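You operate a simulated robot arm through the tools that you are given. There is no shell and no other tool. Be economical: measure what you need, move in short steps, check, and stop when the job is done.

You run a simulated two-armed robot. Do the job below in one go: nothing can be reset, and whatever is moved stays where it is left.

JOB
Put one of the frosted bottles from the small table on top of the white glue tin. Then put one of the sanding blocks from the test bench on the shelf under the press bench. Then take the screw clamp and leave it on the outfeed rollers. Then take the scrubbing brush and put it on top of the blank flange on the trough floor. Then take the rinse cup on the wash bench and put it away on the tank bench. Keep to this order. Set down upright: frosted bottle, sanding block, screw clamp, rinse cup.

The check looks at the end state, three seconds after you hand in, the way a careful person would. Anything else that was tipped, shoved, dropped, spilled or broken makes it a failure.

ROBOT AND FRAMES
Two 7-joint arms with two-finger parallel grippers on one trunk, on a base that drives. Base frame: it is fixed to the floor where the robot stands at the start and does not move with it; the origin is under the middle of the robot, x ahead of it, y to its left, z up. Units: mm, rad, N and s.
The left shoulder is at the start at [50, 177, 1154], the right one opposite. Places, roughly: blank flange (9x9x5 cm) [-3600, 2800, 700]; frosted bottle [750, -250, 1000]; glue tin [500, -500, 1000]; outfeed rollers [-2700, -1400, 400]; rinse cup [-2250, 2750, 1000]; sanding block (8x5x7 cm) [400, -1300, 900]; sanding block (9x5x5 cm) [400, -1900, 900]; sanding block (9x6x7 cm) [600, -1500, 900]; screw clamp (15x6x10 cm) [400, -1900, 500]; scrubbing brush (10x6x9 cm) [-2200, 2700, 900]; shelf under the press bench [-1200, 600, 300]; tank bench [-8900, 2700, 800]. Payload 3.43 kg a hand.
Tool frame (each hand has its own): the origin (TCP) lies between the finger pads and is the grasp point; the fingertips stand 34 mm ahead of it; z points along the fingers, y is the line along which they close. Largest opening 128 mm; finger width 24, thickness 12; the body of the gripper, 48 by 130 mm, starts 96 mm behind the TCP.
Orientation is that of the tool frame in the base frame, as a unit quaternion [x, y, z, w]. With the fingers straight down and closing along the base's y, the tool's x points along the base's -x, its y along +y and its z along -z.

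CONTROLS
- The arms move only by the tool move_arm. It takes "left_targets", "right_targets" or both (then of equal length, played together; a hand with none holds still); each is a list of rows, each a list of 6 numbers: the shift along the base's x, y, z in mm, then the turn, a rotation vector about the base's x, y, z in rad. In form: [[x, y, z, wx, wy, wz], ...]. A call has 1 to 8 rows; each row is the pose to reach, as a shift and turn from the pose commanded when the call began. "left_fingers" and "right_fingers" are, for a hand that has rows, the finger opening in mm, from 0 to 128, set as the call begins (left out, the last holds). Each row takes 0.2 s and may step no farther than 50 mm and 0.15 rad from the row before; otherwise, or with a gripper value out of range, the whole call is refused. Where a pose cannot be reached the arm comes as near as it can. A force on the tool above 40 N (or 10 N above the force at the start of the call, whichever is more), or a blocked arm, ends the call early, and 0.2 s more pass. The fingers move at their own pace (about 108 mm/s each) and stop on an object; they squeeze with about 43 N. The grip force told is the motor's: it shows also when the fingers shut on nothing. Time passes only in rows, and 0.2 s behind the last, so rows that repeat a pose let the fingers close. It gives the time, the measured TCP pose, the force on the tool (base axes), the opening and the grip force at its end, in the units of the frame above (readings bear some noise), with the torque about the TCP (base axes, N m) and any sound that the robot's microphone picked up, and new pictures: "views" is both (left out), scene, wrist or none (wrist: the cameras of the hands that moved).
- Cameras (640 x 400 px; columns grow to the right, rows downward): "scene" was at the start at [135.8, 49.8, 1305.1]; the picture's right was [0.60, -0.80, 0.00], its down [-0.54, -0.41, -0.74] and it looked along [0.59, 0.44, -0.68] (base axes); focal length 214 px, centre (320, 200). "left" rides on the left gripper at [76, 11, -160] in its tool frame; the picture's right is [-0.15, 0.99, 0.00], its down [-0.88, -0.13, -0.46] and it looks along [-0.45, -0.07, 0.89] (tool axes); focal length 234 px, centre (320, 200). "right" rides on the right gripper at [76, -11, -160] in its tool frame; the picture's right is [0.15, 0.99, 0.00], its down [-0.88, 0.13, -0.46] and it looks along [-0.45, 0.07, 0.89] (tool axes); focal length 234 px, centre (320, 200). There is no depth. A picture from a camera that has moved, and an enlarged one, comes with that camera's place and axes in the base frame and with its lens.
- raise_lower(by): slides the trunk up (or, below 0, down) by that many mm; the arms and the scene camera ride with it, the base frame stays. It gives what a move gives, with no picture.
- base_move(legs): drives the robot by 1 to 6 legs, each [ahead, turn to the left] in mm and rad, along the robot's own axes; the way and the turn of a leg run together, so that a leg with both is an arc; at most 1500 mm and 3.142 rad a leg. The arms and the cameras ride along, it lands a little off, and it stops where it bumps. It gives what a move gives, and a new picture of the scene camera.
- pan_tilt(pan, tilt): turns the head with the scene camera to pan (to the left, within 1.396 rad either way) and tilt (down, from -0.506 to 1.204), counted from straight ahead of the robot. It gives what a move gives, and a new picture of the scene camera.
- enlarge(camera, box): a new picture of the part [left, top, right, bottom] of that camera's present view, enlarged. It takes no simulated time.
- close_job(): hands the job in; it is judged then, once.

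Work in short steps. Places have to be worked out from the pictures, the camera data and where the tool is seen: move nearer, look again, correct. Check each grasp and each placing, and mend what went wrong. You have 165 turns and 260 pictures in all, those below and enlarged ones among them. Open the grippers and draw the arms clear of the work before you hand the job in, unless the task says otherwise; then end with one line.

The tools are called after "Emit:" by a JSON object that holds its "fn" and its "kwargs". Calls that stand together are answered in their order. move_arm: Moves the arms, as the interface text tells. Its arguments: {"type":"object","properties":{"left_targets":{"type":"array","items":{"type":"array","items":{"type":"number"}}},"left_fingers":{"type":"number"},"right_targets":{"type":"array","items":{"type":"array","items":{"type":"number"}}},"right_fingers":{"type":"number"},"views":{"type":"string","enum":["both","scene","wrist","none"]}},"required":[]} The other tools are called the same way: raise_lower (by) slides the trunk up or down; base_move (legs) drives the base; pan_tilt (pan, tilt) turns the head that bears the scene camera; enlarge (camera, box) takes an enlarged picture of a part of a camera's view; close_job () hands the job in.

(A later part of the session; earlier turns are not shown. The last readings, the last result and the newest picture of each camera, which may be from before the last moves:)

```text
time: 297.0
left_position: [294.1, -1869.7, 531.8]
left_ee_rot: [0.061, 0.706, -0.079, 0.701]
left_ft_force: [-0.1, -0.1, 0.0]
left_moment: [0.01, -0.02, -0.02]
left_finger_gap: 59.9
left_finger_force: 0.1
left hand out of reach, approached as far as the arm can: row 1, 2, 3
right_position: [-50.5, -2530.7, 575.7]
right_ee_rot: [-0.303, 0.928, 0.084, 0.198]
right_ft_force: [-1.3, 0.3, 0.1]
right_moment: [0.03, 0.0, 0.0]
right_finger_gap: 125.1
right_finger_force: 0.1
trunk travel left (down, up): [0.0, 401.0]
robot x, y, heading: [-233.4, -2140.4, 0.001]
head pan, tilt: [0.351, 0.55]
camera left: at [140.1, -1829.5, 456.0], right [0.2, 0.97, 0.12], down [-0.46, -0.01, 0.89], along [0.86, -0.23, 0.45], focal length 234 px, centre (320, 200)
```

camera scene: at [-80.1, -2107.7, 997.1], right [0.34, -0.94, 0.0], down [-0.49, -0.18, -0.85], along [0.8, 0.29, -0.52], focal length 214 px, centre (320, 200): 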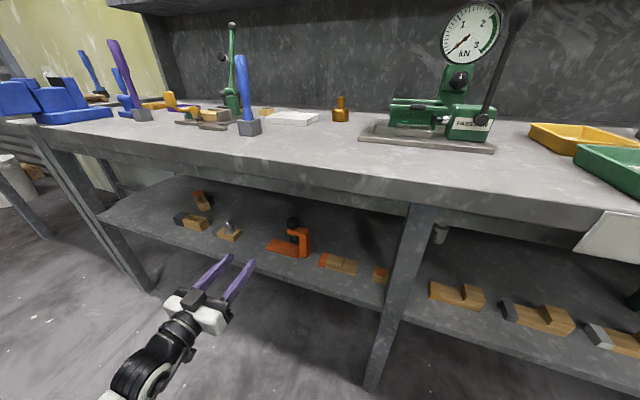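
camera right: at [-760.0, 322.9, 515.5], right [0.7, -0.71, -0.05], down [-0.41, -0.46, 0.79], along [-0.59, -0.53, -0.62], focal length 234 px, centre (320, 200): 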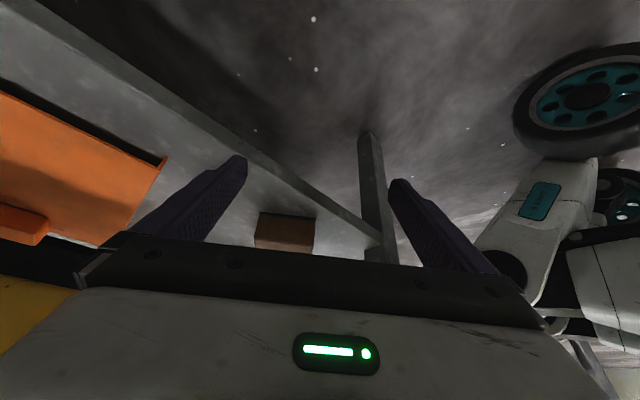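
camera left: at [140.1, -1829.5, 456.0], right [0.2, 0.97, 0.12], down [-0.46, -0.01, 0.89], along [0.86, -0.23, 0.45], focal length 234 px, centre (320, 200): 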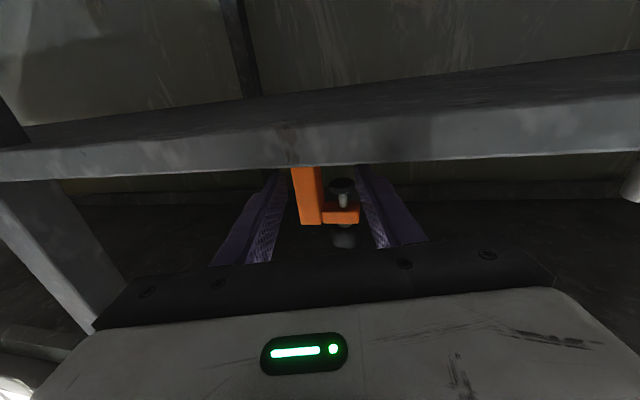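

I pull back 20 mm and rotate the base by -0.035 rad to bring the hand ~18 mm towards -y.

Emit:
{"fn": "move_arm", "kwargs": {"left_targets": [[-20, 4, 0, 0, 0, 0], [-20, 4, 0, 0, 0, 0]], "views": "none"}}

Emit:
{"fn": "base_move", "kwargs": {"legs": [[0, -0.038]]}}

Emit:
{"fn": "move_arm", "kwargs": {"left_targets": [[0, 0, -3, 0, 0, 0], [0, 0, -3, 0, 0, 0]], "views": "wrist"}}

```text
time: 297.6
left_position: [272.1, -1865.7, 531.6]
left_ee_rot: [0.059, 0.706, -0.077, 0.702]
left_ft_force: [-0.7, -0.6, -0.3]
left_moment: [-0.04, -0.02, 0.02]
left_finger_gap: 60.2
left_finger_force: 0.0
right_position: [-50.3, -2530.4, 576.9]
right_ee_rot: [-0.304, 0.928, 0.085, 0.199]
right_ft_force: [-0.4, 0.4, -0.6]
right_moment: [0.02, 0.0, -0.01]
right_finger_gap: 125.1
right_finger_force: 0.0
trunk travel left (down, up): [0.0, 401.0]
robot x, y, heading: [-233.2, -2139.8, 0.001]
head pan, tilt: [0.351, 0.55]
```

```text
time: 298.4
left_position: [281.9, -1885.4, 531.9]
left_ee_rot: [0.072, 0.705, -0.09, 0.7]
left_ft_force: [0.2, -0.1, 0.0]
left_moment: [-0.01, -0.05, 0.02]
left_finger_gap: 60.0
left_finger_force: 0.1
right_position: [-64.9, -2537.4, 576.2]
right_ee_rot: [-0.286, 0.934, 0.081, 0.2]
right_ft_force: [-0.6, -0.6, 0.6]
right_moment: [-0.01, 0.0, 0.02]
right_finger_gap: 124.8
right_finger_force: 0.0
trunk travel left (down, up): [0.0, 401.0]
robot x, y, heading: [-237.3, -2137.6, -0.037]
head pan, tilt: [0.351, 0.55]
camera scene: at [-79.0, -2113.5, 997.0], right [0.31, -0.95, 0.0], down [-0.5, -0.16, -0.85], along [0.81, 0.26, -0.52], focal length 214 px, centre (320, 200)
```

scene: 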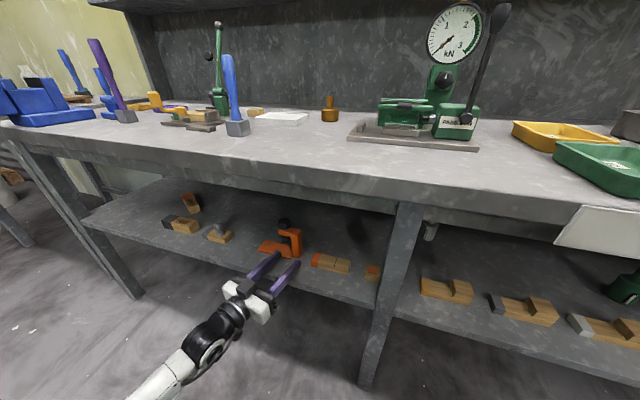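

```text
time: 299.0
left_position: [283.2, -1885.7, 528.3]
left_ee_rot: [0.072, 0.705, -0.093, 0.7]
left_ft_force: [0.2, -0.6, 0.9]
left_moment: [-0.03, 0.0, 0.02]
left_finger_gap: 60.0
left_finger_force: 0.2
right_position: [-66.0, -2537.7, 576.5]
right_ee_rot: [-0.287, 0.933, 0.081, 0.2]
right_ft_force: [0.1, 0.2, 0.1]
right_moment: [0.0, -0.01, 0.02]
right_finger_gap: 125.3
right_finger_force: 0.1
trunk travel left (down, up): [0.0, 401.0]
robot x, y, heading: [-234.1, -2138.3, -0.036]
head pan, tilt: [0.351, 0.55]
camera left: at [130.1, -1838.8, 453.0], right [0.23, 0.97, 0.12], down [-0.46, 0.0, 0.89], along [0.86, -0.26, 0.45], focal length 234 px, centre (320, 200)
```

left: 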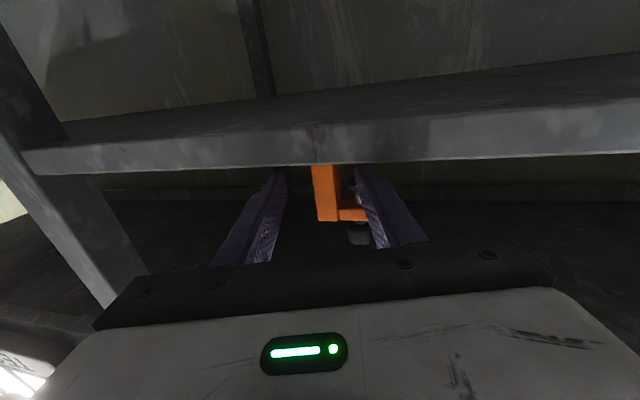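

The post is now between the finger lines (327 vs 322). I extend along the tool axis in steps.

Emit:
{"fn": "move_arm", "kwargs": {"left_targets": [[12, -3, 1, 0, 0, 0], [24, -6, 1, 0, 0, 0], [36, -9, 1, 0, 0, 0], [46, -12, 1, 0, 0, 0], [46, -12, 1, 0, 0, 0]], "views": "wrist"}}

Emit:
{"fn": "enlarge", "kwargs": {"camera": "scene", "box": [220, 200, 348, 300]}}

```text
time: 300.2
left_position: [329.1, -1896.4, 529.1]
left_ee_rot: [0.074, 0.705, -0.094, 0.699]
left_ft_force: [-0.2, -0.8, -0.5]
left_moment: [0.01, -0.01, 0.04]
left_finger_gap: 60.2
left_finger_force: 0.0
right_position: [-65.1, -2537.9, 576.1]
right_ee_rot: [-0.286, 0.933, 0.082, 0.2]
right_ft_force: [-0.5, -0.2, 0.6]
right_moment: [-0.03, -0.03, -0.02]
right_finger_gap: 125.1
right_finger_force: 0.0
trunk travel left (down, up): [0.0, 401.0]
robot x, y, heading: [-235.5, -2142.1, -0.037]
head pan, tilt: [0.351, 0.55]
camera left: at [176.4, -1849.9, 453.9], right [0.23, 0.97, 0.12], down [-0.46, 0.01, 0.89], along [0.85, -0.26, 0.45], focal length 234 px, centre (320, 200)
```

left: 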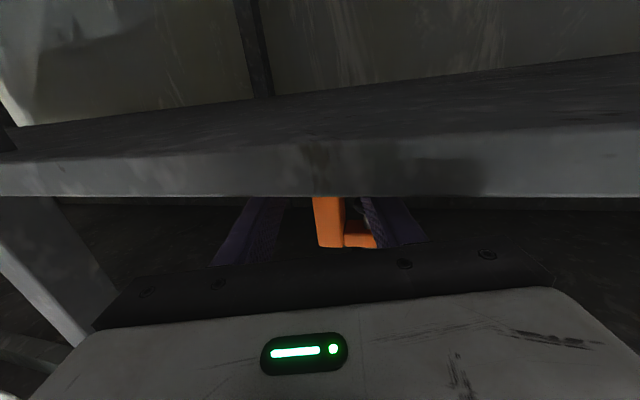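

```text
4.00 times, centred on (284, 250) of scene
camera zoom: at [-79.0, -2113.6, 997.0], right [0.31, -0.95, 0.0], down [-0.5, -0.16, -0.85], along [0.81, 0.26, -0.52], focal length 858 px, centre (464, 0)
```

zoom: 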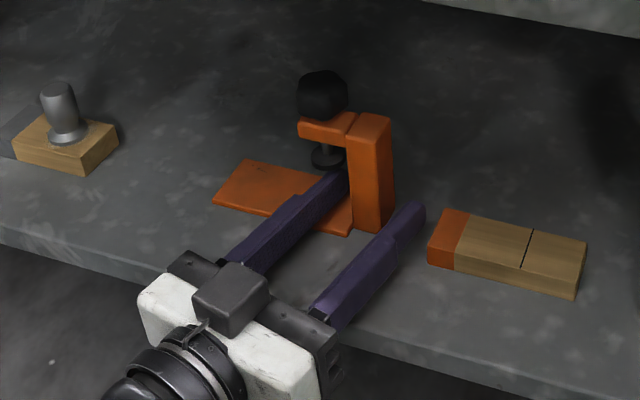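

The fingers flank the post. I go 12 mm further and close.

Emit:
{"fn": "move_arm", "kwargs": {"left_targets": [[6, -1.5, 0, 0, 0, 0], [12, -3, 0, 0, 0, 0], [12, -3, 0, 0, 0, 0]], "views": "none"}}

Emit:
{"fn": "move_arm", "kwargs": {"left_targets": [[0, 0, 0, 0, 0, 0], [0, 0, 0, 0, 0, 0], [0, 0, 0, 0, 0, 0]], "left_fingers": 10, "views": "none"}}

Emit:
{"fn": "enlarge", "kwargs": {"camera": "scene", "box": [220, 200, 348, 300]}}

```text
time: 301.0
left_position: [340.0, -1897.3, 530.4]
left_ee_rot: [0.073, 0.705, -0.093, 0.699]
left_ft_force: [0.7, -0.8, -0.1]
left_moment: [0.0, -0.01, 0.02]
left_finger_gap: 59.9
left_finger_force: 0.0
right_position: [-65.7, -2537.2, 575.7]
right_ee_rot: [-0.286, 0.934, 0.081, 0.199]
right_ft_force: [0.7, -0.7, 0.5]
right_moment: [-0.03, 0.0, 0.02]
right_finger_gap: 125.1
right_finger_force: 0.1
trunk travel left (down, up): [0.0, 401.0]
robot x, y, heading: [-238.2, -2138.6, -0.037]
head pan, tilt: [0.351, 0.55]
```

```text
time: 301.8
left_position: [340.8, -1896.6, 532.1]
left_ee_rot: [0.074, 0.704, -0.093, 0.701]
left_ft_force: [1.7, 2.0, 4.5]
left_moment: [0.67, -0.49, -0.13]
left_finger_gap: 23.7
left_finger_force: 42.9
right_position: [-66.8, -2538.0, 577.0]
right_ee_rot: [-0.286, 0.934, 0.081, 0.2]
right_ft_force: [-0.2, 0.2, 0.0]
right_moment: [-0.01, 0.0, 0.01]
right_finger_gap: 125.1
right_finger_force: 0.1
trunk travel left (down, up): [0.0, 401.0]
robot x, y, heading: [-231.2, -2139.0, -0.034]
head pan, tilt: [0.351, 0.55]
```

```text
4.00 times, centred on (284, 250) of scene
camera zoom: at [-79.2, -2113.7, 997.2], right [0.31, -0.95, 0.0], down [-0.5, -0.16, -0.85], along [0.81, 0.26, -0.52], focal length 858 px, centre (464, 0)
```

zoom: 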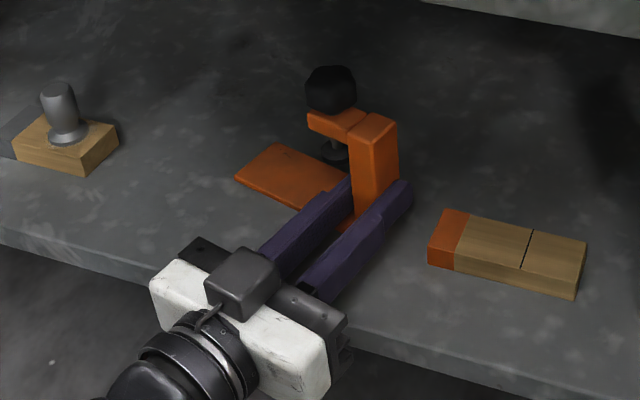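

Gripped (23.7 mm), the clamp aligned itself to the fingers. I lift 30 mm and check for sagging.

Emit:
{"fn": "move_arm", "kwargs": {"left_targets": [[0, 0, 10, 0, 0, 0], [0, 0, 20, 0, 0, 0], [0, 0, 32, 0, 0, 0], [0, 0, 32, 0, 0, 0]], "views": "none"}}

Emit:
{"fn": "enlarge", "kwargs": {"camera": "scene", "box": [220, 200, 348, 300]}}

```text
time: 302.8
left_position: [339.9, -1897.4, 560.8]
left_ee_rot: [0.073, 0.705, -0.091, 0.7]
left_ft_force: [0.4, -0.5, -2.8]
left_moment: [-0.03, 0.05, 0.02]
left_finger_gap: 23.5
left_finger_force: 42.7
right_position: [-65.0, -2536.9, 577.0]
right_ee_rot: [-0.286, 0.934, 0.08, 0.199]
right_ft_force: [0.3, -0.2, 0.4]
right_moment: [0.04, -0.01, 0.0]
right_finger_gap: 125.0
right_finger_force: 0.0
trunk travel left (down, up): [0.0, 401.0]
robot x, y, heading: [-232.5, -2138.4, -0.035]
head pan, tilt: [0.351, 0.55]
```

```text
4.00 times, centred on (284, 250) of scene
camera zoom: at [-78.8, -2113.5, 997.0], right [0.31, -0.95, 0.0], down [-0.5, -0.16, -0.85], along [0.81, 0.26, -0.52], focal length 858 px, centre (464, 0)
```

zoom: 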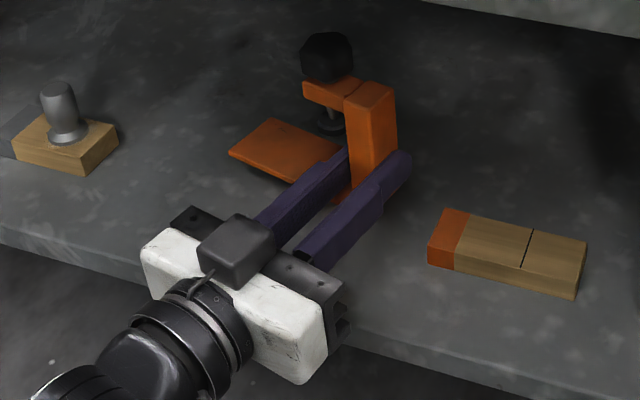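

Level and secure (clamp underside ≈26 mm below TCP). I back straight out from the bench and then turn left towards the outfeed rollers.

Emit:
{"fn": "base_move", "kwargs": {"legs": [[-430, 0]]}}

Emit:
{"fn": "base_move", "kwargs": {"legs": [[0, 1.4], [0, 1.45]]}}

Emit:
{"fn": "pan_tilt", "kwargs": {"pan": 0.0, "tilt": 0.35}}

```text
time: 305.4
left_position: [-92.2, -1885.4, 561.9]
left_ee_rot: [0.075, 0.705, -0.092, 0.7]
left_ft_force: [0.8, 0.7, -2.5]
left_moment: [-0.06, 0.06, -0.02]
left_finger_gap: 23.4
left_finger_force: 43.0
right_position: [-503.0, -2521.1, 576.6]
right_ee_rot: [-0.283, 0.935, 0.08, 0.199]
right_ft_force: [0.2, 0.5, 0.4]
right_moment: [-0.04, 0.01, -0.01]
right_finger_gap: 125.1
right_finger_force: 0.0
trunk travel left (down, up): [0.0, 401.0]
robot x, y, heading: [-665.6, -2121.1, -0.046]
head pan, tilt: [0.351, 0.55]
camera scene: at [-512.2, -2097.2, 997.0], right [0.3, -0.95, 0.0], down [-0.5, -0.16, -0.85], along [0.81, 0.26, -0.52], focal length 214 px, centre (320, 200)
```

scene: 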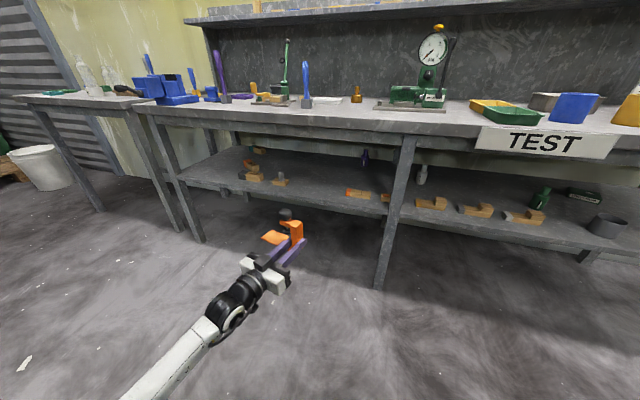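

```text
time: 312.8
left_position: [-1285.7, -2187.9, 561.9]
left_ee_rot: [0.687, -0.173, -0.68, -0.19]
left_ft_force: [-0.3, -0.3, -3.2]
left_moment: [0.05, -0.06, -0.01]
left_finger_gap: 23.5
left_finger_force: 42.9
right_position: [-714.7, -1691.2, 576.1]
right_ee_rot: [0.965, 0.15, -0.209, 0.051]
right_ft_force: [-0.4, -0.4, -0.4]
right_moment: [0.03, 0.03, 0.0]
right_finger_gap: 125.2
right_finger_force: 0.0
trunk travel left (down, up): [0.0, 401.0]
robot x, y, heading: [-668.4, -2122.3, 2.814]
head pan, tilt: [0.351, 0.55]
camera scene: at [-824.3, -2101.2, 997.0], right [-0.03, 1.0, 0.0], down [0.52, 0.01, -0.85], along [-0.85, -0.02, -0.52], focal length 214 px, centre (320, 200)
```

scene: 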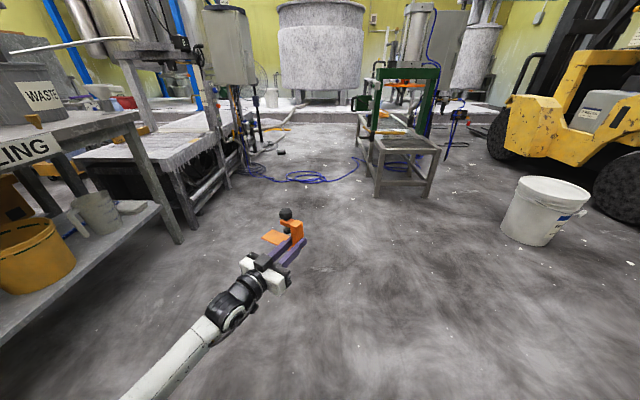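

```text
time: 313.6
left_position: [-1286.4, -2188.3, 561.0]
left_ee_rot: [0.687, -0.173, -0.68, -0.19]
left_ft_force: [0.3, -0.2, -2.9]
left_moment: [0.05, -0.08, 0.02]
left_finger_gap: 23.3
left_finger_force: 43.3
right_position: [-715.7, -1691.4, 576.9]
right_ee_rot: [0.965, 0.149, -0.209, 0.051]
right_ft_force: [0.1, -0.2, -0.8]
right_moment: [0.01, 0.0, 0.01]
right_finger_gap: 125.2
right_finger_force: 0.2
trunk travel left (down, up): [0.0, 401.0]
robot x, y, heading: [-668.5, -2117.8, 2.821]
head pan, tilt: [0.0, 0.351]
camera scene: at [-822.7, -2069.2, 1015.2], right [0.32, 0.95, 0.0], down [0.33, -0.11, -0.94], along [-0.89, 0.3, -0.34], focal length 214 px, centre (320, 200)
```

scene: 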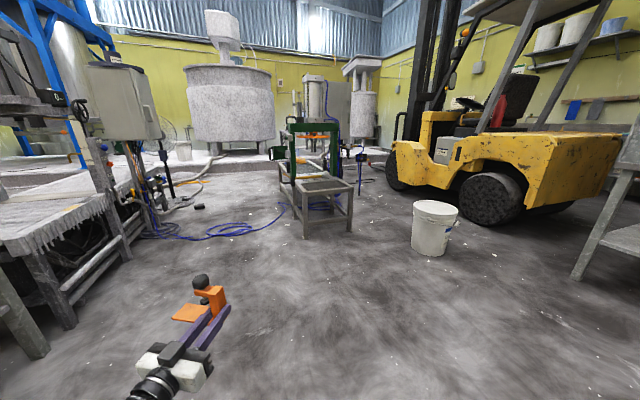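

The small roller stand with the green arch lies at about (-2750,-1370), matching the outfeed rollers. I enlarge it.

Emit:
{"fn": "enlarge", "kwargs": {"camera": "scene", "box": [260, 105, 380, 245]}}

```text
2.86 times, centred on (320, 175) of scene
camera zoom: at [-822.7, -2069.2, 1015.2], right [0.32, 0.95, 0.0], down [0.33, -0.11, -0.94], along [-0.89, 0.3, -0.34], focal length 613 px, centre (320, 271)
```

zoom: 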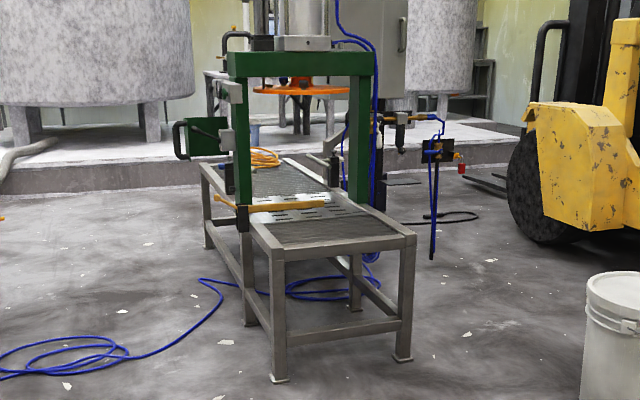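

The near section (centre ≈(-2728,-1391), top ≈440, near edge x≈-2535) is the outfeed rollers. I drive to (-1700,-1111), clear of the bucket at (-1983,-646), and face -x.

Emit:
{"fn": "base_move", "kwargs": {"legs": [[0, -0.453], [1442, 0], [0, 0.774]]}}

```text
time: 324.2
left_position: [-2260.9, -1386.2, 562.0]
left_ee_rot: [0.706, -0.053, -0.702, -0.07]
left_ft_force: [0.8, 1.2, -1.7]
left_moment: [0.06, -0.08, 0.01]
left_finger_gap: 23.4
left_finger_force: 43.0
right_position: [-1891.5, -725.8, 575.7]
right_ee_rot: [0.925, 0.312, -0.198, 0.086]
right_ft_force: [-0.8, 0.3, -0.6]
right_moment: [0.01, -0.02, -0.01]
right_finger_gap: 125.3
right_finger_force: 0.1
trunk travel left (down, up): [0.0, 401.0]
robot x, y, heading: [-1701.8, -1112.1, -3.118]
head pan, tilt: [0.0, 0.351]
camera scene: at [-1865.6, -1118.3, 1015.3], right [-0.02, 1.0, 0.0], down [0.34, 0.01, -0.94], along [-0.94, -0.02, -0.34], focal length 214 px, centre (320, 200)
```

scene: 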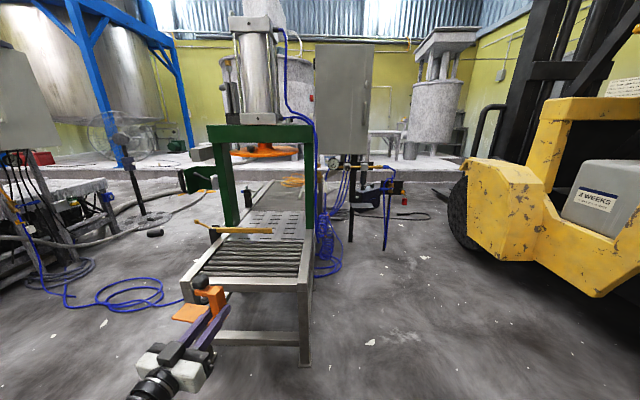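

Frame top ≈436, near edge x≈-2511, rollers from x≈-2558 to -2822. I raise the right hand a bit (it passes above the bucket), then drive 338 mm ahead.

Emit:
{"fn": "move_arm", "kwargs": {"right_targets": [[0, -10, 30, 0, 0, 0], [10, -20, 60, 0, 0, 0], [10, -30, 90, 0, 0, 0], [10, -30, 90, 0, 0, 0]], "views": "wrist"}}

```text
time: 325.2
left_position: [-2261.1, -1385.8, 561.8]
left_ee_rot: [0.707, -0.052, -0.702, -0.072]
left_ft_force: [0.3, 1.4, -2.3]
left_moment: [0.02, -0.04, -0.01]
left_finger_gap: 23.3
left_finger_force: 42.1
right_position: [-1905.7, -728.8, 579.6]
right_ee_rot: [0.925, 0.312, -0.198, 0.087]
right_ft_force: [-0.6, -0.1, -0.5]
right_moment: [0.0, -0.01, -0.04]
right_finger_gap: 125.3
right_finger_force: 0.0
right hand out of reach, approached as far as the arm can: row 1, 2, 3, 4
trunk travel left (down, up): [0.0, 401.0]
robot x, y, heading: [-1702.8, -1112.9, -3.121]
head pan, tilt: [0.0, 0.351]
camera right: at [-1806.3, -633.7, 693.9], right [0.71, -0.7, -0.02], down [-0.42, -0.45, 0.79], along [-0.56, -0.55, -0.62], focal length 234 px, centre (320, 200)
```

right: 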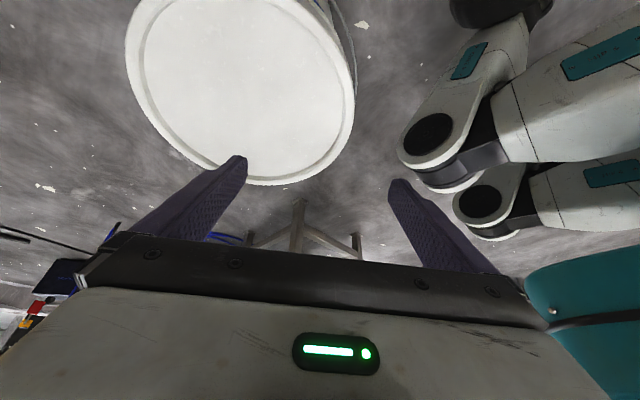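

The bucket's rim passes about 100 mm below the fingers and 200 mm beside the base. I drive ahead.

Emit:
{"fn": "base_move", "kwargs": {"legs": [[338, 0]]}}

Emit:
{"fn": "pan_tilt", "kwargs": {"pan": 0.4, "tilt": 0.65}}

```text
time: 326.9
left_position: [-2481.2, -1391.1, 559.4]
left_ee_rot: [0.708, -0.053, -0.7, -0.072]
left_ft_force: [-0.2, -0.5, -2.2]
left_moment: [0.06, -0.06, 0.04]
left_finger_gap: 23.5
left_finger_force: 43.4
right_position: [-2127.1, -735.4, 579.7]
right_ee_rot: [0.925, 0.313, -0.197, 0.087]
right_ft_force: [0.1, 0.8, -0.7]
right_moment: [-0.03, 0.04, -0.01]
right_finger_gap: 124.9
right_finger_force: 0.2
trunk travel left (down, up): [0.0, 401.0]
robot x, y, heading: [-1923.4, -1119.9, -3.124]
head pan, tilt: [0.0, 0.351]
stopped in leg 1: the robot was blocked; the commanded pose is now the measured one
camera scene: at [-2086.4, -1122.3, 1015.2], right [-0.02, 1.0, 0.0], down [0.34, 0.01, -0.94], along [-0.94, -0.02, -0.34], focal length 214 px, centre (320, 200)
```

scene: 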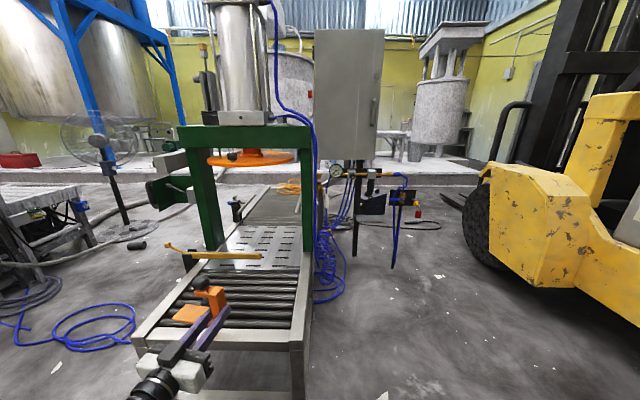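

```text
time: 327.8
left_position: [-2481.1, -1389.2, 560.4]
left_ee_rot: [0.707, -0.053, -0.702, -0.071]
left_ft_force: [-0.2, 0.0, -3.0]
left_moment: [0.07, -0.07, -0.01]
left_finger_gap: 23.2
left_finger_force: 42.8
right_position: [-2124.9, -733.3, 580.2]
right_ee_rot: [0.925, 0.313, -0.197, 0.087]
right_ft_force: [0.1, 0.1, 0.3]
right_moment: [0.01, -0.01, -0.01]
right_finger_gap: 125.4
right_finger_force: 0.1
trunk travel left (down, up): [0.0, 401.0]
robot x, y, heading: [-1921.6, -1117.1, -3.123]
head pan, tilt: [0.4, 0.649]
camera scene: at [-2072.6, -1155.8, 988.2], right [-0.41, 0.91, 0.0], down [0.55, 0.25, -0.8], along [-0.73, -0.32, -0.6], focal length 214 px, centre (320, 200)
```

scene: 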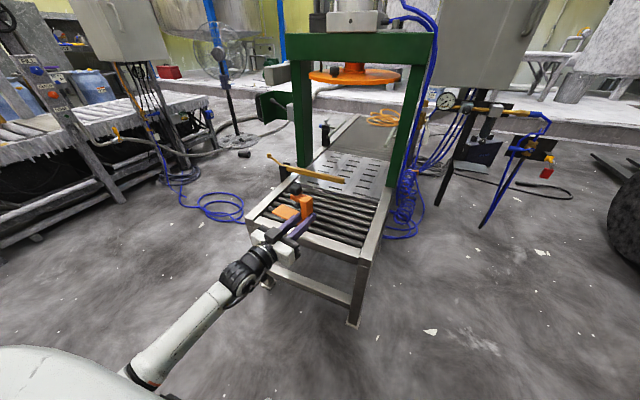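

The base was blocked after 220 mm. I look to the right to see whether the bucket was touched.

Emit:
{"fn": "pan_tilt", "kwargs": {"pan": -1.2, "tilt": 0.9}}

```text
time: 329.4
left_position: [-2480.6, -1391.2, 560.5]
left_ee_rot: [0.707, -0.052, -0.701, -0.072]
left_ft_force: [-0.9, 1.0, -2.5]
left_moment: [0.06, -0.02, 0.01]
left_finger_gap: 23.1
left_finger_force: 42.5
right_position: [-2126.8, -733.6, 580.4]
right_ee_rot: [0.925, 0.314, -0.197, 0.087]
right_ft_force: [0.5, 0.3, -0.2]
right_moment: [0.02, -0.02, -0.03]
right_finger_gap: 124.5
right_finger_force: 0.0
trunk travel left (down, up): [0.0, 401.0]
robot x, y, heading: [-1922.3, -1121.0, -3.124]
head pan, tilt: [-1.201, 0.901]
camera scene: at [-2022.0, -1050.7, 967.7], right [0.92, 0.38, 0.0], down [0.3, -0.72, -0.62], along [-0.24, 0.57, -0.78], focal length 214 px, centre (320, 200)
```

scene: 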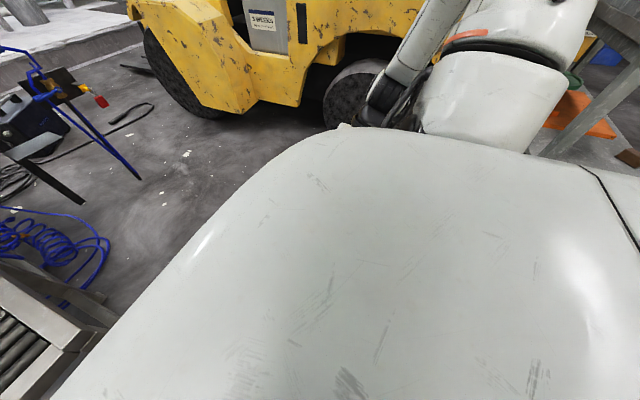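

My own cover blocks that view; I use the right wrist camera instead.

Emit:
{"fn": "move_arm", "kwargs": {"right_targets": [[0, 0, 0, 0, 0, 0]], "views": "wrist"}}

```text
time: 329.8
left_position: [-2480.2, -1390.3, 561.7]
left_ee_rot: [0.707, -0.053, -0.701, -0.072]
left_ft_force: [-0.9, 0.1, -2.8]
left_moment: [0.04, -0.05, 0.03]
left_finger_gap: 23.4
left_finger_force: 43.3
right_position: [-2125.6, -733.1, 580.0]
right_ee_rot: [0.925, 0.313, -0.197, 0.086]
right_ft_force: [1.0, -0.2, 0.1]
right_moment: [-0.01, 0.03, 0.0]
right_finger_gap: 125.1
right_finger_force: 0.1
trunk travel left (down, up): [0.0, 401.0]
robot x, y, heading: [-1922.1, -1119.4, -3.126]
head pan, tilt: [-1.201, 0.901]
camera right: at [-2027.6, -637.6, 693.8], right [0.71, -0.7, -0.02], down [-0.42, -0.45, 0.79], along [-0.56, -0.55, -0.62], focal length 234 px, centre (320, 200)
```

right: 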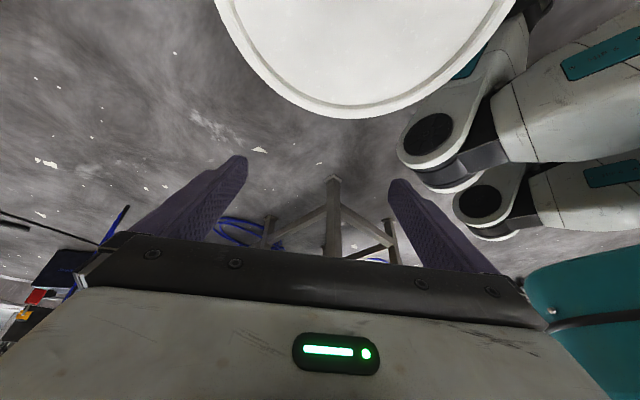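

Bucket seems just beside the base; rather than push on, I leave the base here and extend the left arm the remaining 120 mm.

Emit:
{"fn": "move_arm", "kwargs": {"left_targets": [[-30, 0, 0, 0, 0, 0], [-60, 0, 0, 0, 0, 0], [-90, 0, 0, 0, 0, 0], [-122, 0, 0, 0, 0, 0], [-122, 0, -20, 0, 0, 0], [-122, 0, -40, 0, 0, 0], [-122, 0, -40, 0, 0, 0]], "views": "wrist"}}

Emit:
{"fn": "pan_tilt", "kwargs": {"pan": 0.45, "tilt": 0.65}}

Emit:
{"fn": "enlarge", "kwargs": {"camera": "scene", "box": [220, 140, 420, 280]}}

```text
time: 331.4
left_position: [-2602.7, -1390.7, 520.6]
left_ee_rot: [0.707, -0.053, -0.702, -0.071]
left_ft_force: [-0.4, 0.0, -1.8]
left_moment: [0.08, -0.09, 0.0]
left_finger_gap: 23.4
left_finger_force: 43.2
right_position: [-2127.1, -734.4, 580.1]
right_ee_rot: [0.925, 0.313, -0.198, 0.086]
right_ft_force: [-0.5, 0.0, -0.3]
right_moment: [0.01, 0.01, 0.01]
right_finger_gap: 124.9
right_finger_force: 0.1
trunk travel left (down, up): [0.0, 401.0]
robot x, y, heading: [-1920.0, -1117.4, -3.126]
head pan, tilt: [-1.201, 0.901]
camera left: at [-2444.8, -1428.3, 445.0], right [-0.17, -0.98, 0.12], down [0.46, 0.03, 0.89], along [-0.87, 0.21, 0.45], focal length 234 px, centre (320, 200)
```

left: 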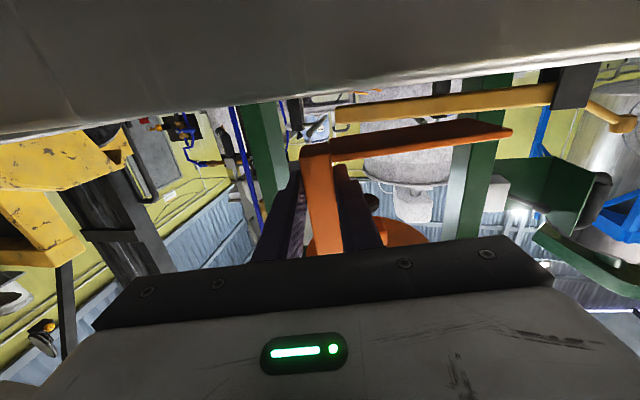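

```text
time: 333.1
left_position: [-2602.6, -1390.6, 521.5]
left_ee_rot: [0.707, -0.052, -0.701, -0.071]
left_ft_force: [0.1, -0.5, -2.2]
left_moment: [0.08, -0.07, 0.0]
left_finger_gap: 23.4
left_finger_force: 43.2
right_position: [-2126.6, -734.4, 579.5]
right_ee_rot: [0.925, 0.313, -0.198, 0.087]
right_ft_force: [-0.2, 0.2, 0.0]
right_moment: [0.03, -0.02, 0.01]
right_finger_gap: 125.2
right_finger_force: 0.0
trunk travel left (down, up): [0.0, 401.0]
robot x, y, heading: [-1924.9, -1118.2, -3.123]
head pan, tilt: [0.45, 0.649]
camera scene: at [-2070.7, -1159.7, 988.2], right [-0.45, 0.89, 0.0], down [0.54, 0.27, -0.8], along [-0.71, -0.36, -0.6], focal length 214 px, centre (320, 200)
```

scene: 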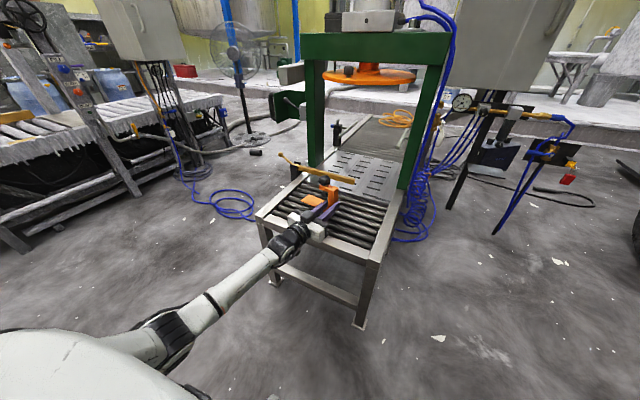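

```text
2.86 times, centred on (320, 210) of scene
camera zoom: at [-2070.7, -1159.7, 988.2], right [-0.45, 0.89, 0.0], down [0.54, 0.27, -0.8], along [-0.71, -0.36, -0.6], focal length 613 px, centre (320, 171)
```

zoom: 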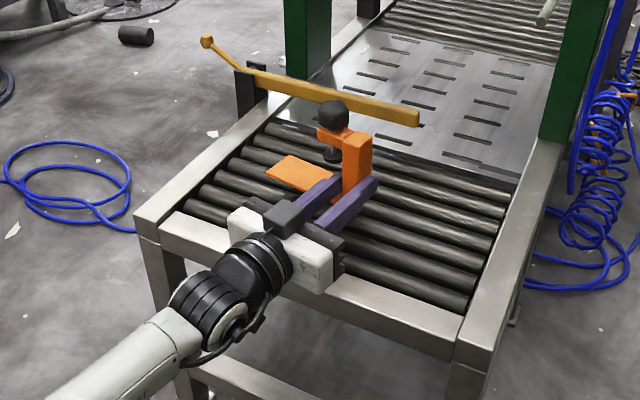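

The clamp is over the rollers, plate skewed ~10° so it rests on at least two. I lower in small steps to contact.

Emit:
{"fn": "move_arm", "kwargs": {"left_targets": [[0, 0, -15, 0, 0, 0], [0, 0, -30, 0, 0, 0], [0, 0, -40, 0, 0, 0], [0, 0, -46, 0, 0, 0], [0, 0, -50, 0, 0, 0], [0, 0, -54, 0, 0, 0], [0, 0, -57, 0, 0, 0], [0, 0, -60, 0, 0, 0]], "views": "none"}}

Emit:
{"fn": "enlarge", "kwargs": {"camera": "scene", "box": [250, 160, 390, 260]}}

```text
time: 334.9
left_position: [-2607.3, -1388.3, 476.0]
left_ee_rot: [-0.696, 0.055, 0.713, 0.074]
left_ft_force: [0.7, -1.7, 30.9]
left_moment: [-0.94, 0.74, 0.04]
left_finger_gap: 23.8
left_finger_force: 43.1
right_position: [-2124.1, -733.7, 580.3]
right_ee_rot: [0.924, 0.313, -0.2, 0.087]
right_ft_force: [-0.1, -0.3, 0.5]
right_moment: [-0.01, 0.02, 0.04]
right_finger_gap: 125.4
right_finger_force: 0.1
trunk travel left (down, up): [0.0, 401.0]
robot x, y, heading: [-1924.7, -1121.2, -3.12]
head pan, tilt: [0.45, 0.649]
```

```text
4.00 times, centred on (320, 210) of scene
camera zoom: at [-2067.9, -1158.7, 989.0], right [-0.45, 0.89, 0.0], down [0.54, 0.27, -0.8], along [-0.71, -0.36, -0.6], focal length 858 px, centre (320, 160)
```

zoom: 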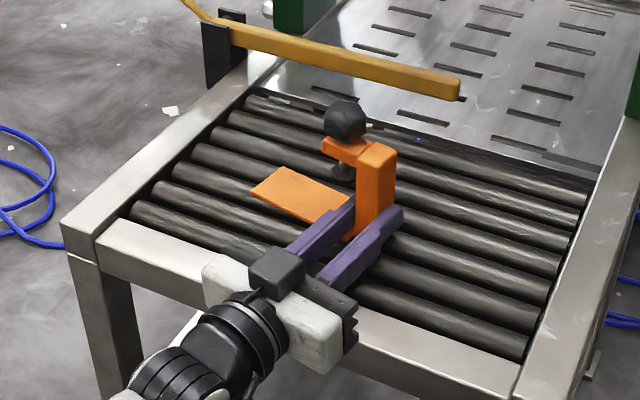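

Contact (31 N). I ease up 10 mm of the overtravel to see where the load vanishes.

Emit:
{"fn": "move_arm", "kwargs": {"left_targets": [[0, 0, 5, 0, 0, 0], [0, 0, 9, 0, 0, 0], [0, 0, 9, 0, 0, 0]], "views": "none"}}

```text
time: 335.7
left_position: [-2604.3, -1388.3, 476.4]
left_ee_rot: [-0.701, 0.053, 0.707, 0.073]
left_ft_force: [-0.9, 2.1, 19.0]
left_moment: [-0.86, 1.14, -0.07]
left_finger_gap: 23.6
left_finger_force: 42.8
right_position: [-2125.9, -733.4, 579.5]
right_ee_rot: [0.925, 0.312, -0.199, 0.086]
right_ft_force: [-0.4, 0.5, -0.7]
right_moment: [0.03, 0.01, -0.01]
right_finger_gap: 125.3
right_finger_force: 0.1
trunk travel left (down, up): [0.0, 401.0]
robot x, y, heading: [-1922.6, -1119.9, -3.123]
head pan, tilt: [0.45, 0.649]
```

The contact point computes to ~60 mm ahead and 45 mm to -y of the TCP, i.e. under the plate: it rests on the rollers. I ease a little more and open the fingers slightly.

Emit:
{"fn": "move_arm", "kwargs": {"left_targets": [[0, 0, 3, 0, 0, 0], [0, 0, 4, 0, 0, 0]], "views": "none"}}

Emit:
{"fn": "move_arm", "kwargs": {"left_targets": [[0, 0, 0, 0, 0, 0], [0, 0, 0, 0, 0, 0]], "left_fingers": 50, "views": "none"}}

Emit:
{"fn": "enlarge", "kwargs": {"camera": "scene", "box": [250, 160, 390, 260]}}

```text
time: 336.3
left_position: [-2604.4, -1389.3, 476.6]
left_ee_rot: [0.704, -0.053, -0.704, -0.072]
left_ft_force: [-0.3, 0.4, 14.0]
left_moment: [-0.9, 0.85, -0.1]
left_finger_gap: 23.7
left_finger_force: 42.9
right_position: [-2125.3, -734.1, 580.3]
right_ee_rot: [0.925, 0.314, -0.198, 0.086]
right_ft_force: [-1.3, 0.1, 0.0]
right_moment: [-0.01, 0.0, -0.01]
right_finger_gap: 125.3
right_finger_force: 0.1
trunk travel left (down, up): [0.0, 401.0]
robot x, y, heading: [-1921.9, -1117.3, -3.118]
head pan, tilt: [0.45, 0.649]
```

```text
time: 336.9
left_position: [-2602.5, -1391.0, 470.7]
left_ee_rot: [0.709, -0.052, -0.7, -0.071]
left_ft_force: [0.4, 0.1, -0.9]
left_moment: [-0.01, 0.02, -0.01]
left_finger_gap: 49.9
left_finger_force: 0.0
right_position: [-2125.2, -734.6, 578.9]
right_ee_rot: [0.925, 0.314, -0.198, 0.087]
right_ft_force: [0.4, -0.2, 0.2]
right_moment: [0.01, -0.01, -0.01]
right_finger_gap: 125.2
right_finger_force: 0.3
trunk travel left (down, up): [0.0, 401.0]
robot x, y, heading: [-1921.9, -1118.3, -3.125]
head pan, tilt: [0.45, 0.649]
```

```text
4.00 times, centred on (320, 210) of scene
camera zoom: at [-2070.5, -1159.7, 988.1], right [-0.45, 0.89, 0.0], down [0.54, 0.27, -0.8], along [-0.71, -0.36, -0.6], focal length 858 px, centre (320, 160)
```

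zoom: 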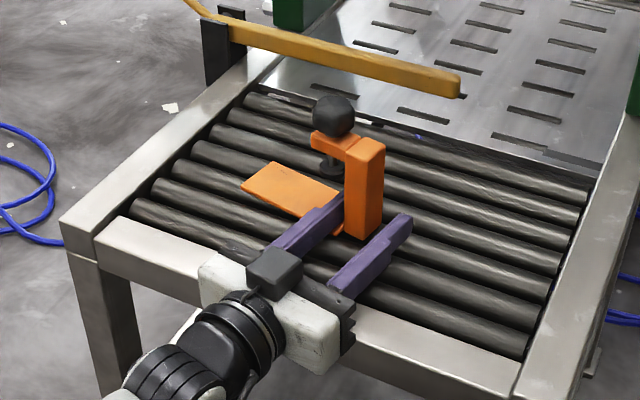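

The clamp stands upright on the rollers. I correct the height by +4 mm and withdraw along the tool axis.

Emit:
{"fn": "move_arm", "kwargs": {"left_targets": [[0, 0, 4, 0, 0, 0], [20, -3.5, 5, 0, 0, 0], [45, -8, 5, 0, 0, 0], [75, -13, 6, 0, 0, 0], [110, -19, 15, 0, 0, 0], [150, -25, 40, 0, 0, 0]], "views": "none"}}

Emit:
{"fn": "enlarge", "kwargs": {"camera": "scene", "box": [230, 150, 390, 270]}}

```text
time: 338.3
left_position: [-2454.5, -1416.7, 517.4]
left_ee_rot: [0.707, -0.052, -0.701, -0.072]
left_ft_force: [0.9, -0.1, 0.1]
left_moment: [-0.01, 0.03, -0.03]
left_finger_gap: 50.0
left_finger_force: 0.0
right_position: [-2125.6, -733.6, 580.4]
right_ee_rot: [0.925, 0.313, -0.197, 0.087]
right_ft_force: [-0.7, -0.7, 0.7]
right_moment: [-0.01, 0.0, 0.01]
right_finger_gap: 125.0
right_finger_force: 0.1
trunk travel left (down, up): [0.0, 401.0]
robot x, y, heading: [-1923.5, -1118.8, -3.124]
head pan, tilt: [0.45, 0.649]
```

```text
3.33 times, centred on (310, 210) of scene
camera zoom: at [-2070.6, -1159.7, 988.2], right [-0.45, 0.89, 0.0], down [0.54, 0.27, -0.8], along [-0.71, -0.36, -0.6], focal length 715 px, centre (353, 167)
```

zoom: 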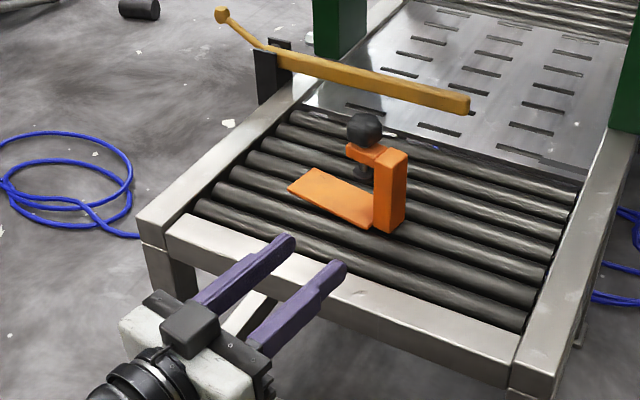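

The clamp is left upright on the outfeed rollers. Now to the wash bench: I raise the trunk and go back east, then north along x≈-560 past the press bench.

Emit:
{"fn": "raise_lower", "kwargs": {"by": 340}}

Emit:
{"fn": "base_move", "kwargs": {"legs": [[-1360, 0], [0, -1.588], [1500, 0], [1300, 0]]}}

Emit:
{"fn": "pan_tilt", "kwargs": {"pan": 0.75, "tilt": 0.4}}

```text
time: 341.7
left_position: [-2455.7, -1416.2, 856.2]
left_ee_rot: [0.707, -0.053, -0.702, -0.07]
left_ft_force: [-0.1, -0.8, -0.7]
left_moment: [0.01, -0.03, 0.01]
left_finger_gap: 49.7
left_finger_force: 0.1
right_position: [-2127.4, -733.7, 920.1]
right_ee_rot: [0.925, 0.314, -0.197, 0.087]
right_ft_force: [0.0, 0.1, 0.0]
right_moment: [0.02, 0.01, 0.02]
right_finger_gap: 125.2
right_finger_force: 0.0
trunk travel left (down, up): [-340.0, 61.0]
robot x, y, heading: [-1925.4, -1117.3, -3.128]
head pan, tilt: [0.45, 0.649]
```

```text
time: 355.7
left_position: [-884.0, 85.8, 851.3]
left_ee_rot: [-0.474, 0.538, 0.443, 0.538]
left_ft_force: [3.3, -5.4, 3.6]
left_moment: [-0.93, -0.06, 0.63]
left_finger_gap: 50.0
left_finger_force: 0.0
right_position: [-196.5, -225.9, 919.9]
right_ee_rot: [0.88, -0.424, -0.201, -0.076]
right_ft_force: [0.4, -0.7, -0.2]
right_moment: [-0.01, 0.0, 0.01]
right_finger_gap: 125.2
right_finger_force: 0.0
trunk travel left (down, up): [-340.0, 61.0]
robot x, y, heading: [-576.6, -438.6, 1.612]
head pan, tilt: [0.45, 0.649]
stopped in leg 3: the force on the tool passed its limit (the readings are from after the stop); the commanded pose is now the measured one
camera scene: at [-621.7, -290.9, 1327.9], right [0.88, 0.47, 0.0], down [0.28, -0.53, -0.8], along [-0.37, 0.7, -0.6], focal length 214 px, centre (320, 200)
```

scene: 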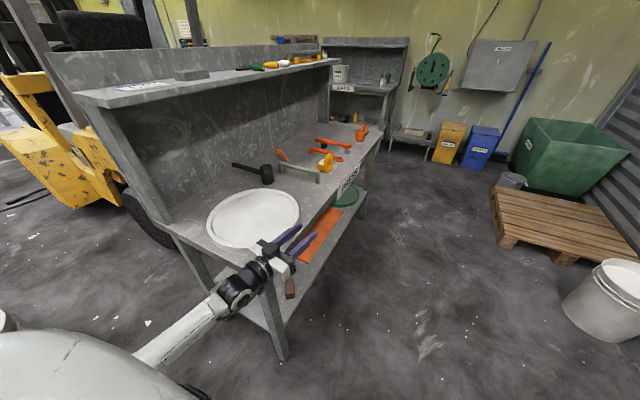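

```text
time: 356.5
left_position: [-883.4, 84.3, 850.1]
left_ee_rot: [-0.473, 0.539, 0.443, 0.539]
left_ft_force: [2.8, -11.4, -1.3]
left_moment: [-0.69, -0.23, 0.9]
left_finger_gap: 50.0
left_finger_force: 0.0
right_position: [-196.7, -226.0, 919.7]
right_ee_rot: [0.88, -0.424, -0.203, -0.077]
right_ft_force: [0.3, 0.4, 1.3]
right_moment: [-0.01, -0.03, -0.02]
right_finger_gap: 125.1
right_finger_force: 0.0
trunk travel left (down, up): [-340.0, 61.0]
robot x, y, heading: [-576.9, -440.9, 1.613]
head pan, tilt: [0.75, 0.4]
camera scene: at [-646.7, -302.2, 1350.8], right [0.71, 0.71, 0.0], down [0.28, -0.27, -0.92], along [-0.65, 0.65, -0.39], focal length 214 px, centre (320, 200)
```

scene: 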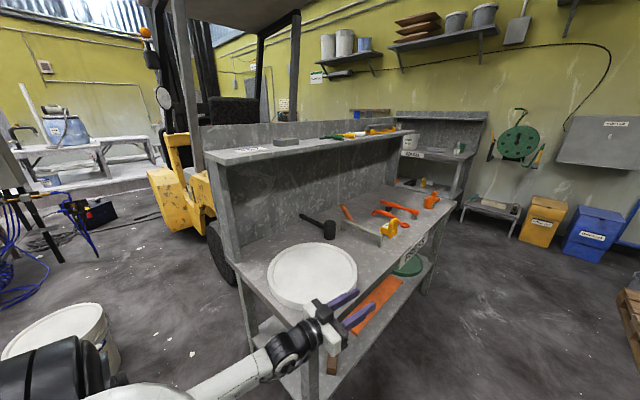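

The left hand's underside touched the plate/bench edge on the press bench. I back off, then tuck the left hand closer before passing.

Emit:
{"fn": "base_move", "kwargs": {"legs": [[-120, 0]]}}

Emit:
{"fn": "move_arm", "kwargs": {"left_targets": [[15, -40, 20, 0, 0, 0], [30, -80, 40, 0, 0, 0], [45, -115, 60, 0, 0, 0], [60, -140, 90, 0, 0, 0], [75, -160, 120, 0, 0, 0], [85, -160, 165, 0, 0, 0], [85, -160, 210, 0, 0, 0]], "views": "none"}}

```text
time: 357.8
left_position: [-877.4, -36.0, 852.2]
left_ee_rot: [-0.472, 0.539, 0.443, 0.539]
left_ft_force: [-0.1, -0.7, -0.6]
left_moment: [-0.01, 0.0, -0.03]
left_finger_gap: 50.0
left_finger_force: 0.1
right_position: [-192.7, -348.8, 919.9]
right_ee_rot: [0.879, -0.425, -0.202, -0.077]
right_ft_force: [-0.3, -0.4, 0.2]
right_moment: [0.01, 0.0, -0.01]
right_finger_gap: 124.8
right_finger_force: 0.1
trunk travel left (down, up): [-340.0, 61.0]
robot x, y, heading: [-575.9, -556.5, 1.614]
head pan, tilt: [0.75, 0.4]
camera scene: at [-642.1, -424.0, 1350.9], right [0.71, 0.71, 0.0], down [0.28, -0.27, -0.92], along [-0.65, 0.65, -0.39], focal length 214 px, centre (320, 200)
```

scene: 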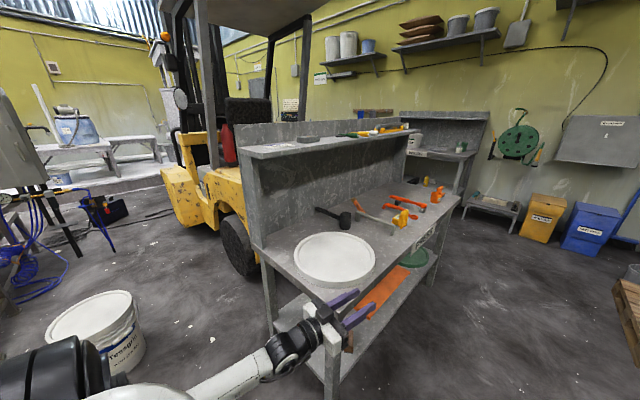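

```text
time: 359.4
left_position: [-829.8, -139.0, 994.3]
left_ee_rot: [-0.473, 0.54, 0.44, 0.54]
left_ft_force: [0.5, -0.4, -0.3]
left_moment: [0.02, 0.01, 0.0]
left_finger_gap: 49.9
left_finger_force: 0.1
left hand out of reach, approached as far as the arm can: row 2, 3, 4, 5, 6, 7
right_position: [-192.1, -348.0, 918.9]
right_ee_rot: [0.879, -0.425, -0.202, -0.076]
right_ft_force: [0.3, 0.5, -0.7]
right_moment: [0.01, -0.01, 0.02]
right_finger_gap: 125.1
right_finger_force: 0.0
trunk travel left (down, up): [-340.0, 61.0]
robot x, y, heading: [-580.0, -560.2, 1.608]
head pan, tilt: [0.75, 0.4]
```

Plate and tools on the press bench are where they were. With the left hand now at z=994 and further in, I drive north.

Emit:
{"fn": "base_move", "kwargs": {"legs": [[0, -0.08], [1500, 0], [950, 0]]}}

Emit:
{"fn": "pan_tilt", "kwargs": {"pan": 0.95, "tilt": 0.45}}

```text
time: 371.8
left_position: [-619.9, 2310.0, 993.9]
left_ee_rot: [-0.443, 0.564, 0.411, 0.563]
left_ft_force: [0.4, 0.2, 0.1]
left_moment: [0.01, 0.02, -0.02]
left_finger_gap: 50.0
left_finger_force: 0.1
right_position: [-7.6, 2035.4, 919.1]
right_ee_rot: [0.856, -0.47, -0.198, -0.087]
right_ft_force: [0.1, -0.4, 0.4]
right_moment: [0.0, 0.02, -0.04]
right_finger_gap: 125.1
right_finger_force: 0.1
trunk travel left (down, up): [-340.0, 61.0]
robot x, y, heading: [-411.7, 1867.1, 1.501]
head pan, tilt: [0.75, 0.4]
camera scene: at [-462.8, 2008.1, 1350.7], right [0.78, 0.63, 0.0], down [0.25, -0.3, -0.92], along [-0.58, 0.71, -0.39], focal length 214 px, centre (320, 200)
```

scene: 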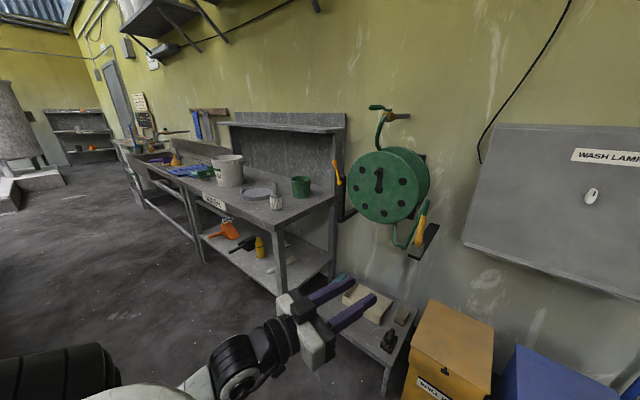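

```text
time: 372.5
left_position: [-619.8, 2309.3, 995.6]
left_ee_rot: [-0.444, 0.563, 0.412, 0.563]
left_ft_force: [0.2, -0.4, 0.3]
left_moment: [-0.01, 0.04, -0.02]
left_finger_gap: 49.9
left_finger_force: 0.1
right_position: [-8.1, 2035.7, 920.4]
right_ee_rot: [0.856, -0.47, -0.197, -0.087]
right_ft_force: [0.1, 0.1, 0.2]
right_moment: [0.04, -0.01, -0.01]
right_finger_gap: 125.1
right_finger_force: 0.0
trunk travel left (down, up): [-340.0, 61.0]
robot x, y, heading: [-409.2, 1866.1, 1.501]
head pan, tilt: [0.949, 0.45]
camera scene: at [-475.2, 1994.5, 1346.1], right [0.64, 0.77, 0.0], down [0.34, -0.28, -0.9], along [-0.69, 0.57, -0.44], focal length 214 px, centre (320, 200)
```

scene: 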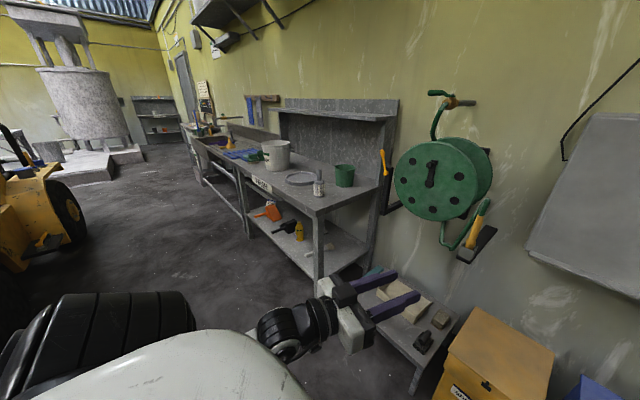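

The wash bench stands along the north wall, front at y≈2450. I enlarge its top to identify the brush and the rinse cup.

Emit:
{"fn": "enlarge", "kwargs": {"camera": "scene", "box": [190, 110, 370, 220]}}

```text
3.56 times, centred on (280, 165) of scene
camera zoom: at [-475.2, 1994.5, 1346.1], right [0.64, 0.77, 0.0], down [0.34, -0.28, -0.9], along [-0.69, 0.57, -0.44], focal length 763 px, centre (462, 324)
```

zoom: 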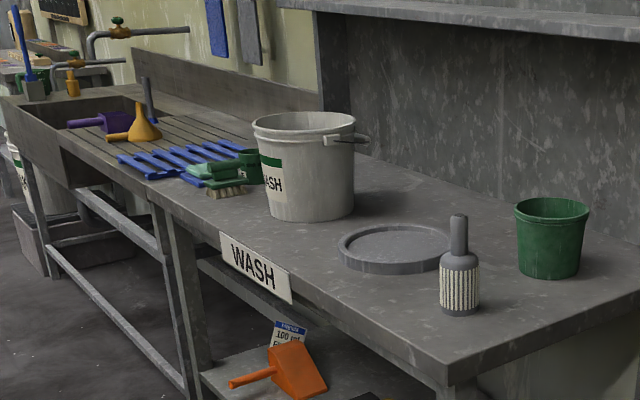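

The scrubbing brush (green, with bristles) and the small green rinse cup stand side by side next to the white bucket, around x≈-2100…-2250, y≈2650–2750. Before going there I bring both tools back to pointing straight down, in this open spot.

Emit:
{"fn": "move_arm", "kwargs": {"left_targets": [[-3, -15, 10, -0.135, 0.037, 0], [-6, -30, 20, -0.27, 0.074, 0], [-9, -45, 30, -0.405, 0.112, 0], [-12, -60, 40, -0.54, 0.149, 0], [-15, -75, 50, -0.675, 0.186, 0], [-18, -90, 60, -0.81, 0.223, 0], [-21, -105, 70, -0.945, 0.261, 0], [-24, -120, 80, -1.08, 0.298, 0]], "right_targets": [[-8, 15, 18, -0.075, -0.049, 0], [-16, 30, 36, -0.15, -0.097, 0], [-24, 45, 54, -0.224, -0.146, 0], [-32, 60, 72, -0.3, -0.194, 0], [-40, 75, 90, -0.374, -0.243, 0], [-48, 95, 108, -0.374, -0.243, 0], [-56, 115, 126, -0.374, -0.243, 0], [-64, 130, 144, -0.374, -0.243, 0]], "right_fingers": 100, "views": "none"}}

```text
time: 374.5
left_position: [-647.1, 2204.5, 1089.5]
left_ee_rot: [-0.606, 0.767, 0.122, 0.169]
left_ft_force: [0.1, -0.4, 1.0]
left_moment: [-0.01, -0.03, -0.03]
left_finger_gap: 50.1
left_finger_force: 0.1
left hand out of reach, approached as far as the arm can: row 1, 2, 3, 4, 5, 6, 7, 8
right_position: [-76.2, 2185.8, 1039.1]
right_ee_rot: [0.86, -0.505, -0.061, 0.027]
right_ft_force: [-0.9, -0.3, 0.4]
right_moment: [0.01, -0.01, 0.03]
right_finger_gap: 99.8
right_finger_force: 0.0
right hand out of reach, approached as far as the arm can: row 1, 2, 3, 4, 5, 6, 7
trunk travel left (down, up): [-340.0, 61.0]
robot x, y, heading: [-407.1, 1868.0, 1.5]
head pan, tilt: [0.949, 0.45]
stopped in row 8 (right hand): the arm was blocked; the commanded pose is now the measured one
```

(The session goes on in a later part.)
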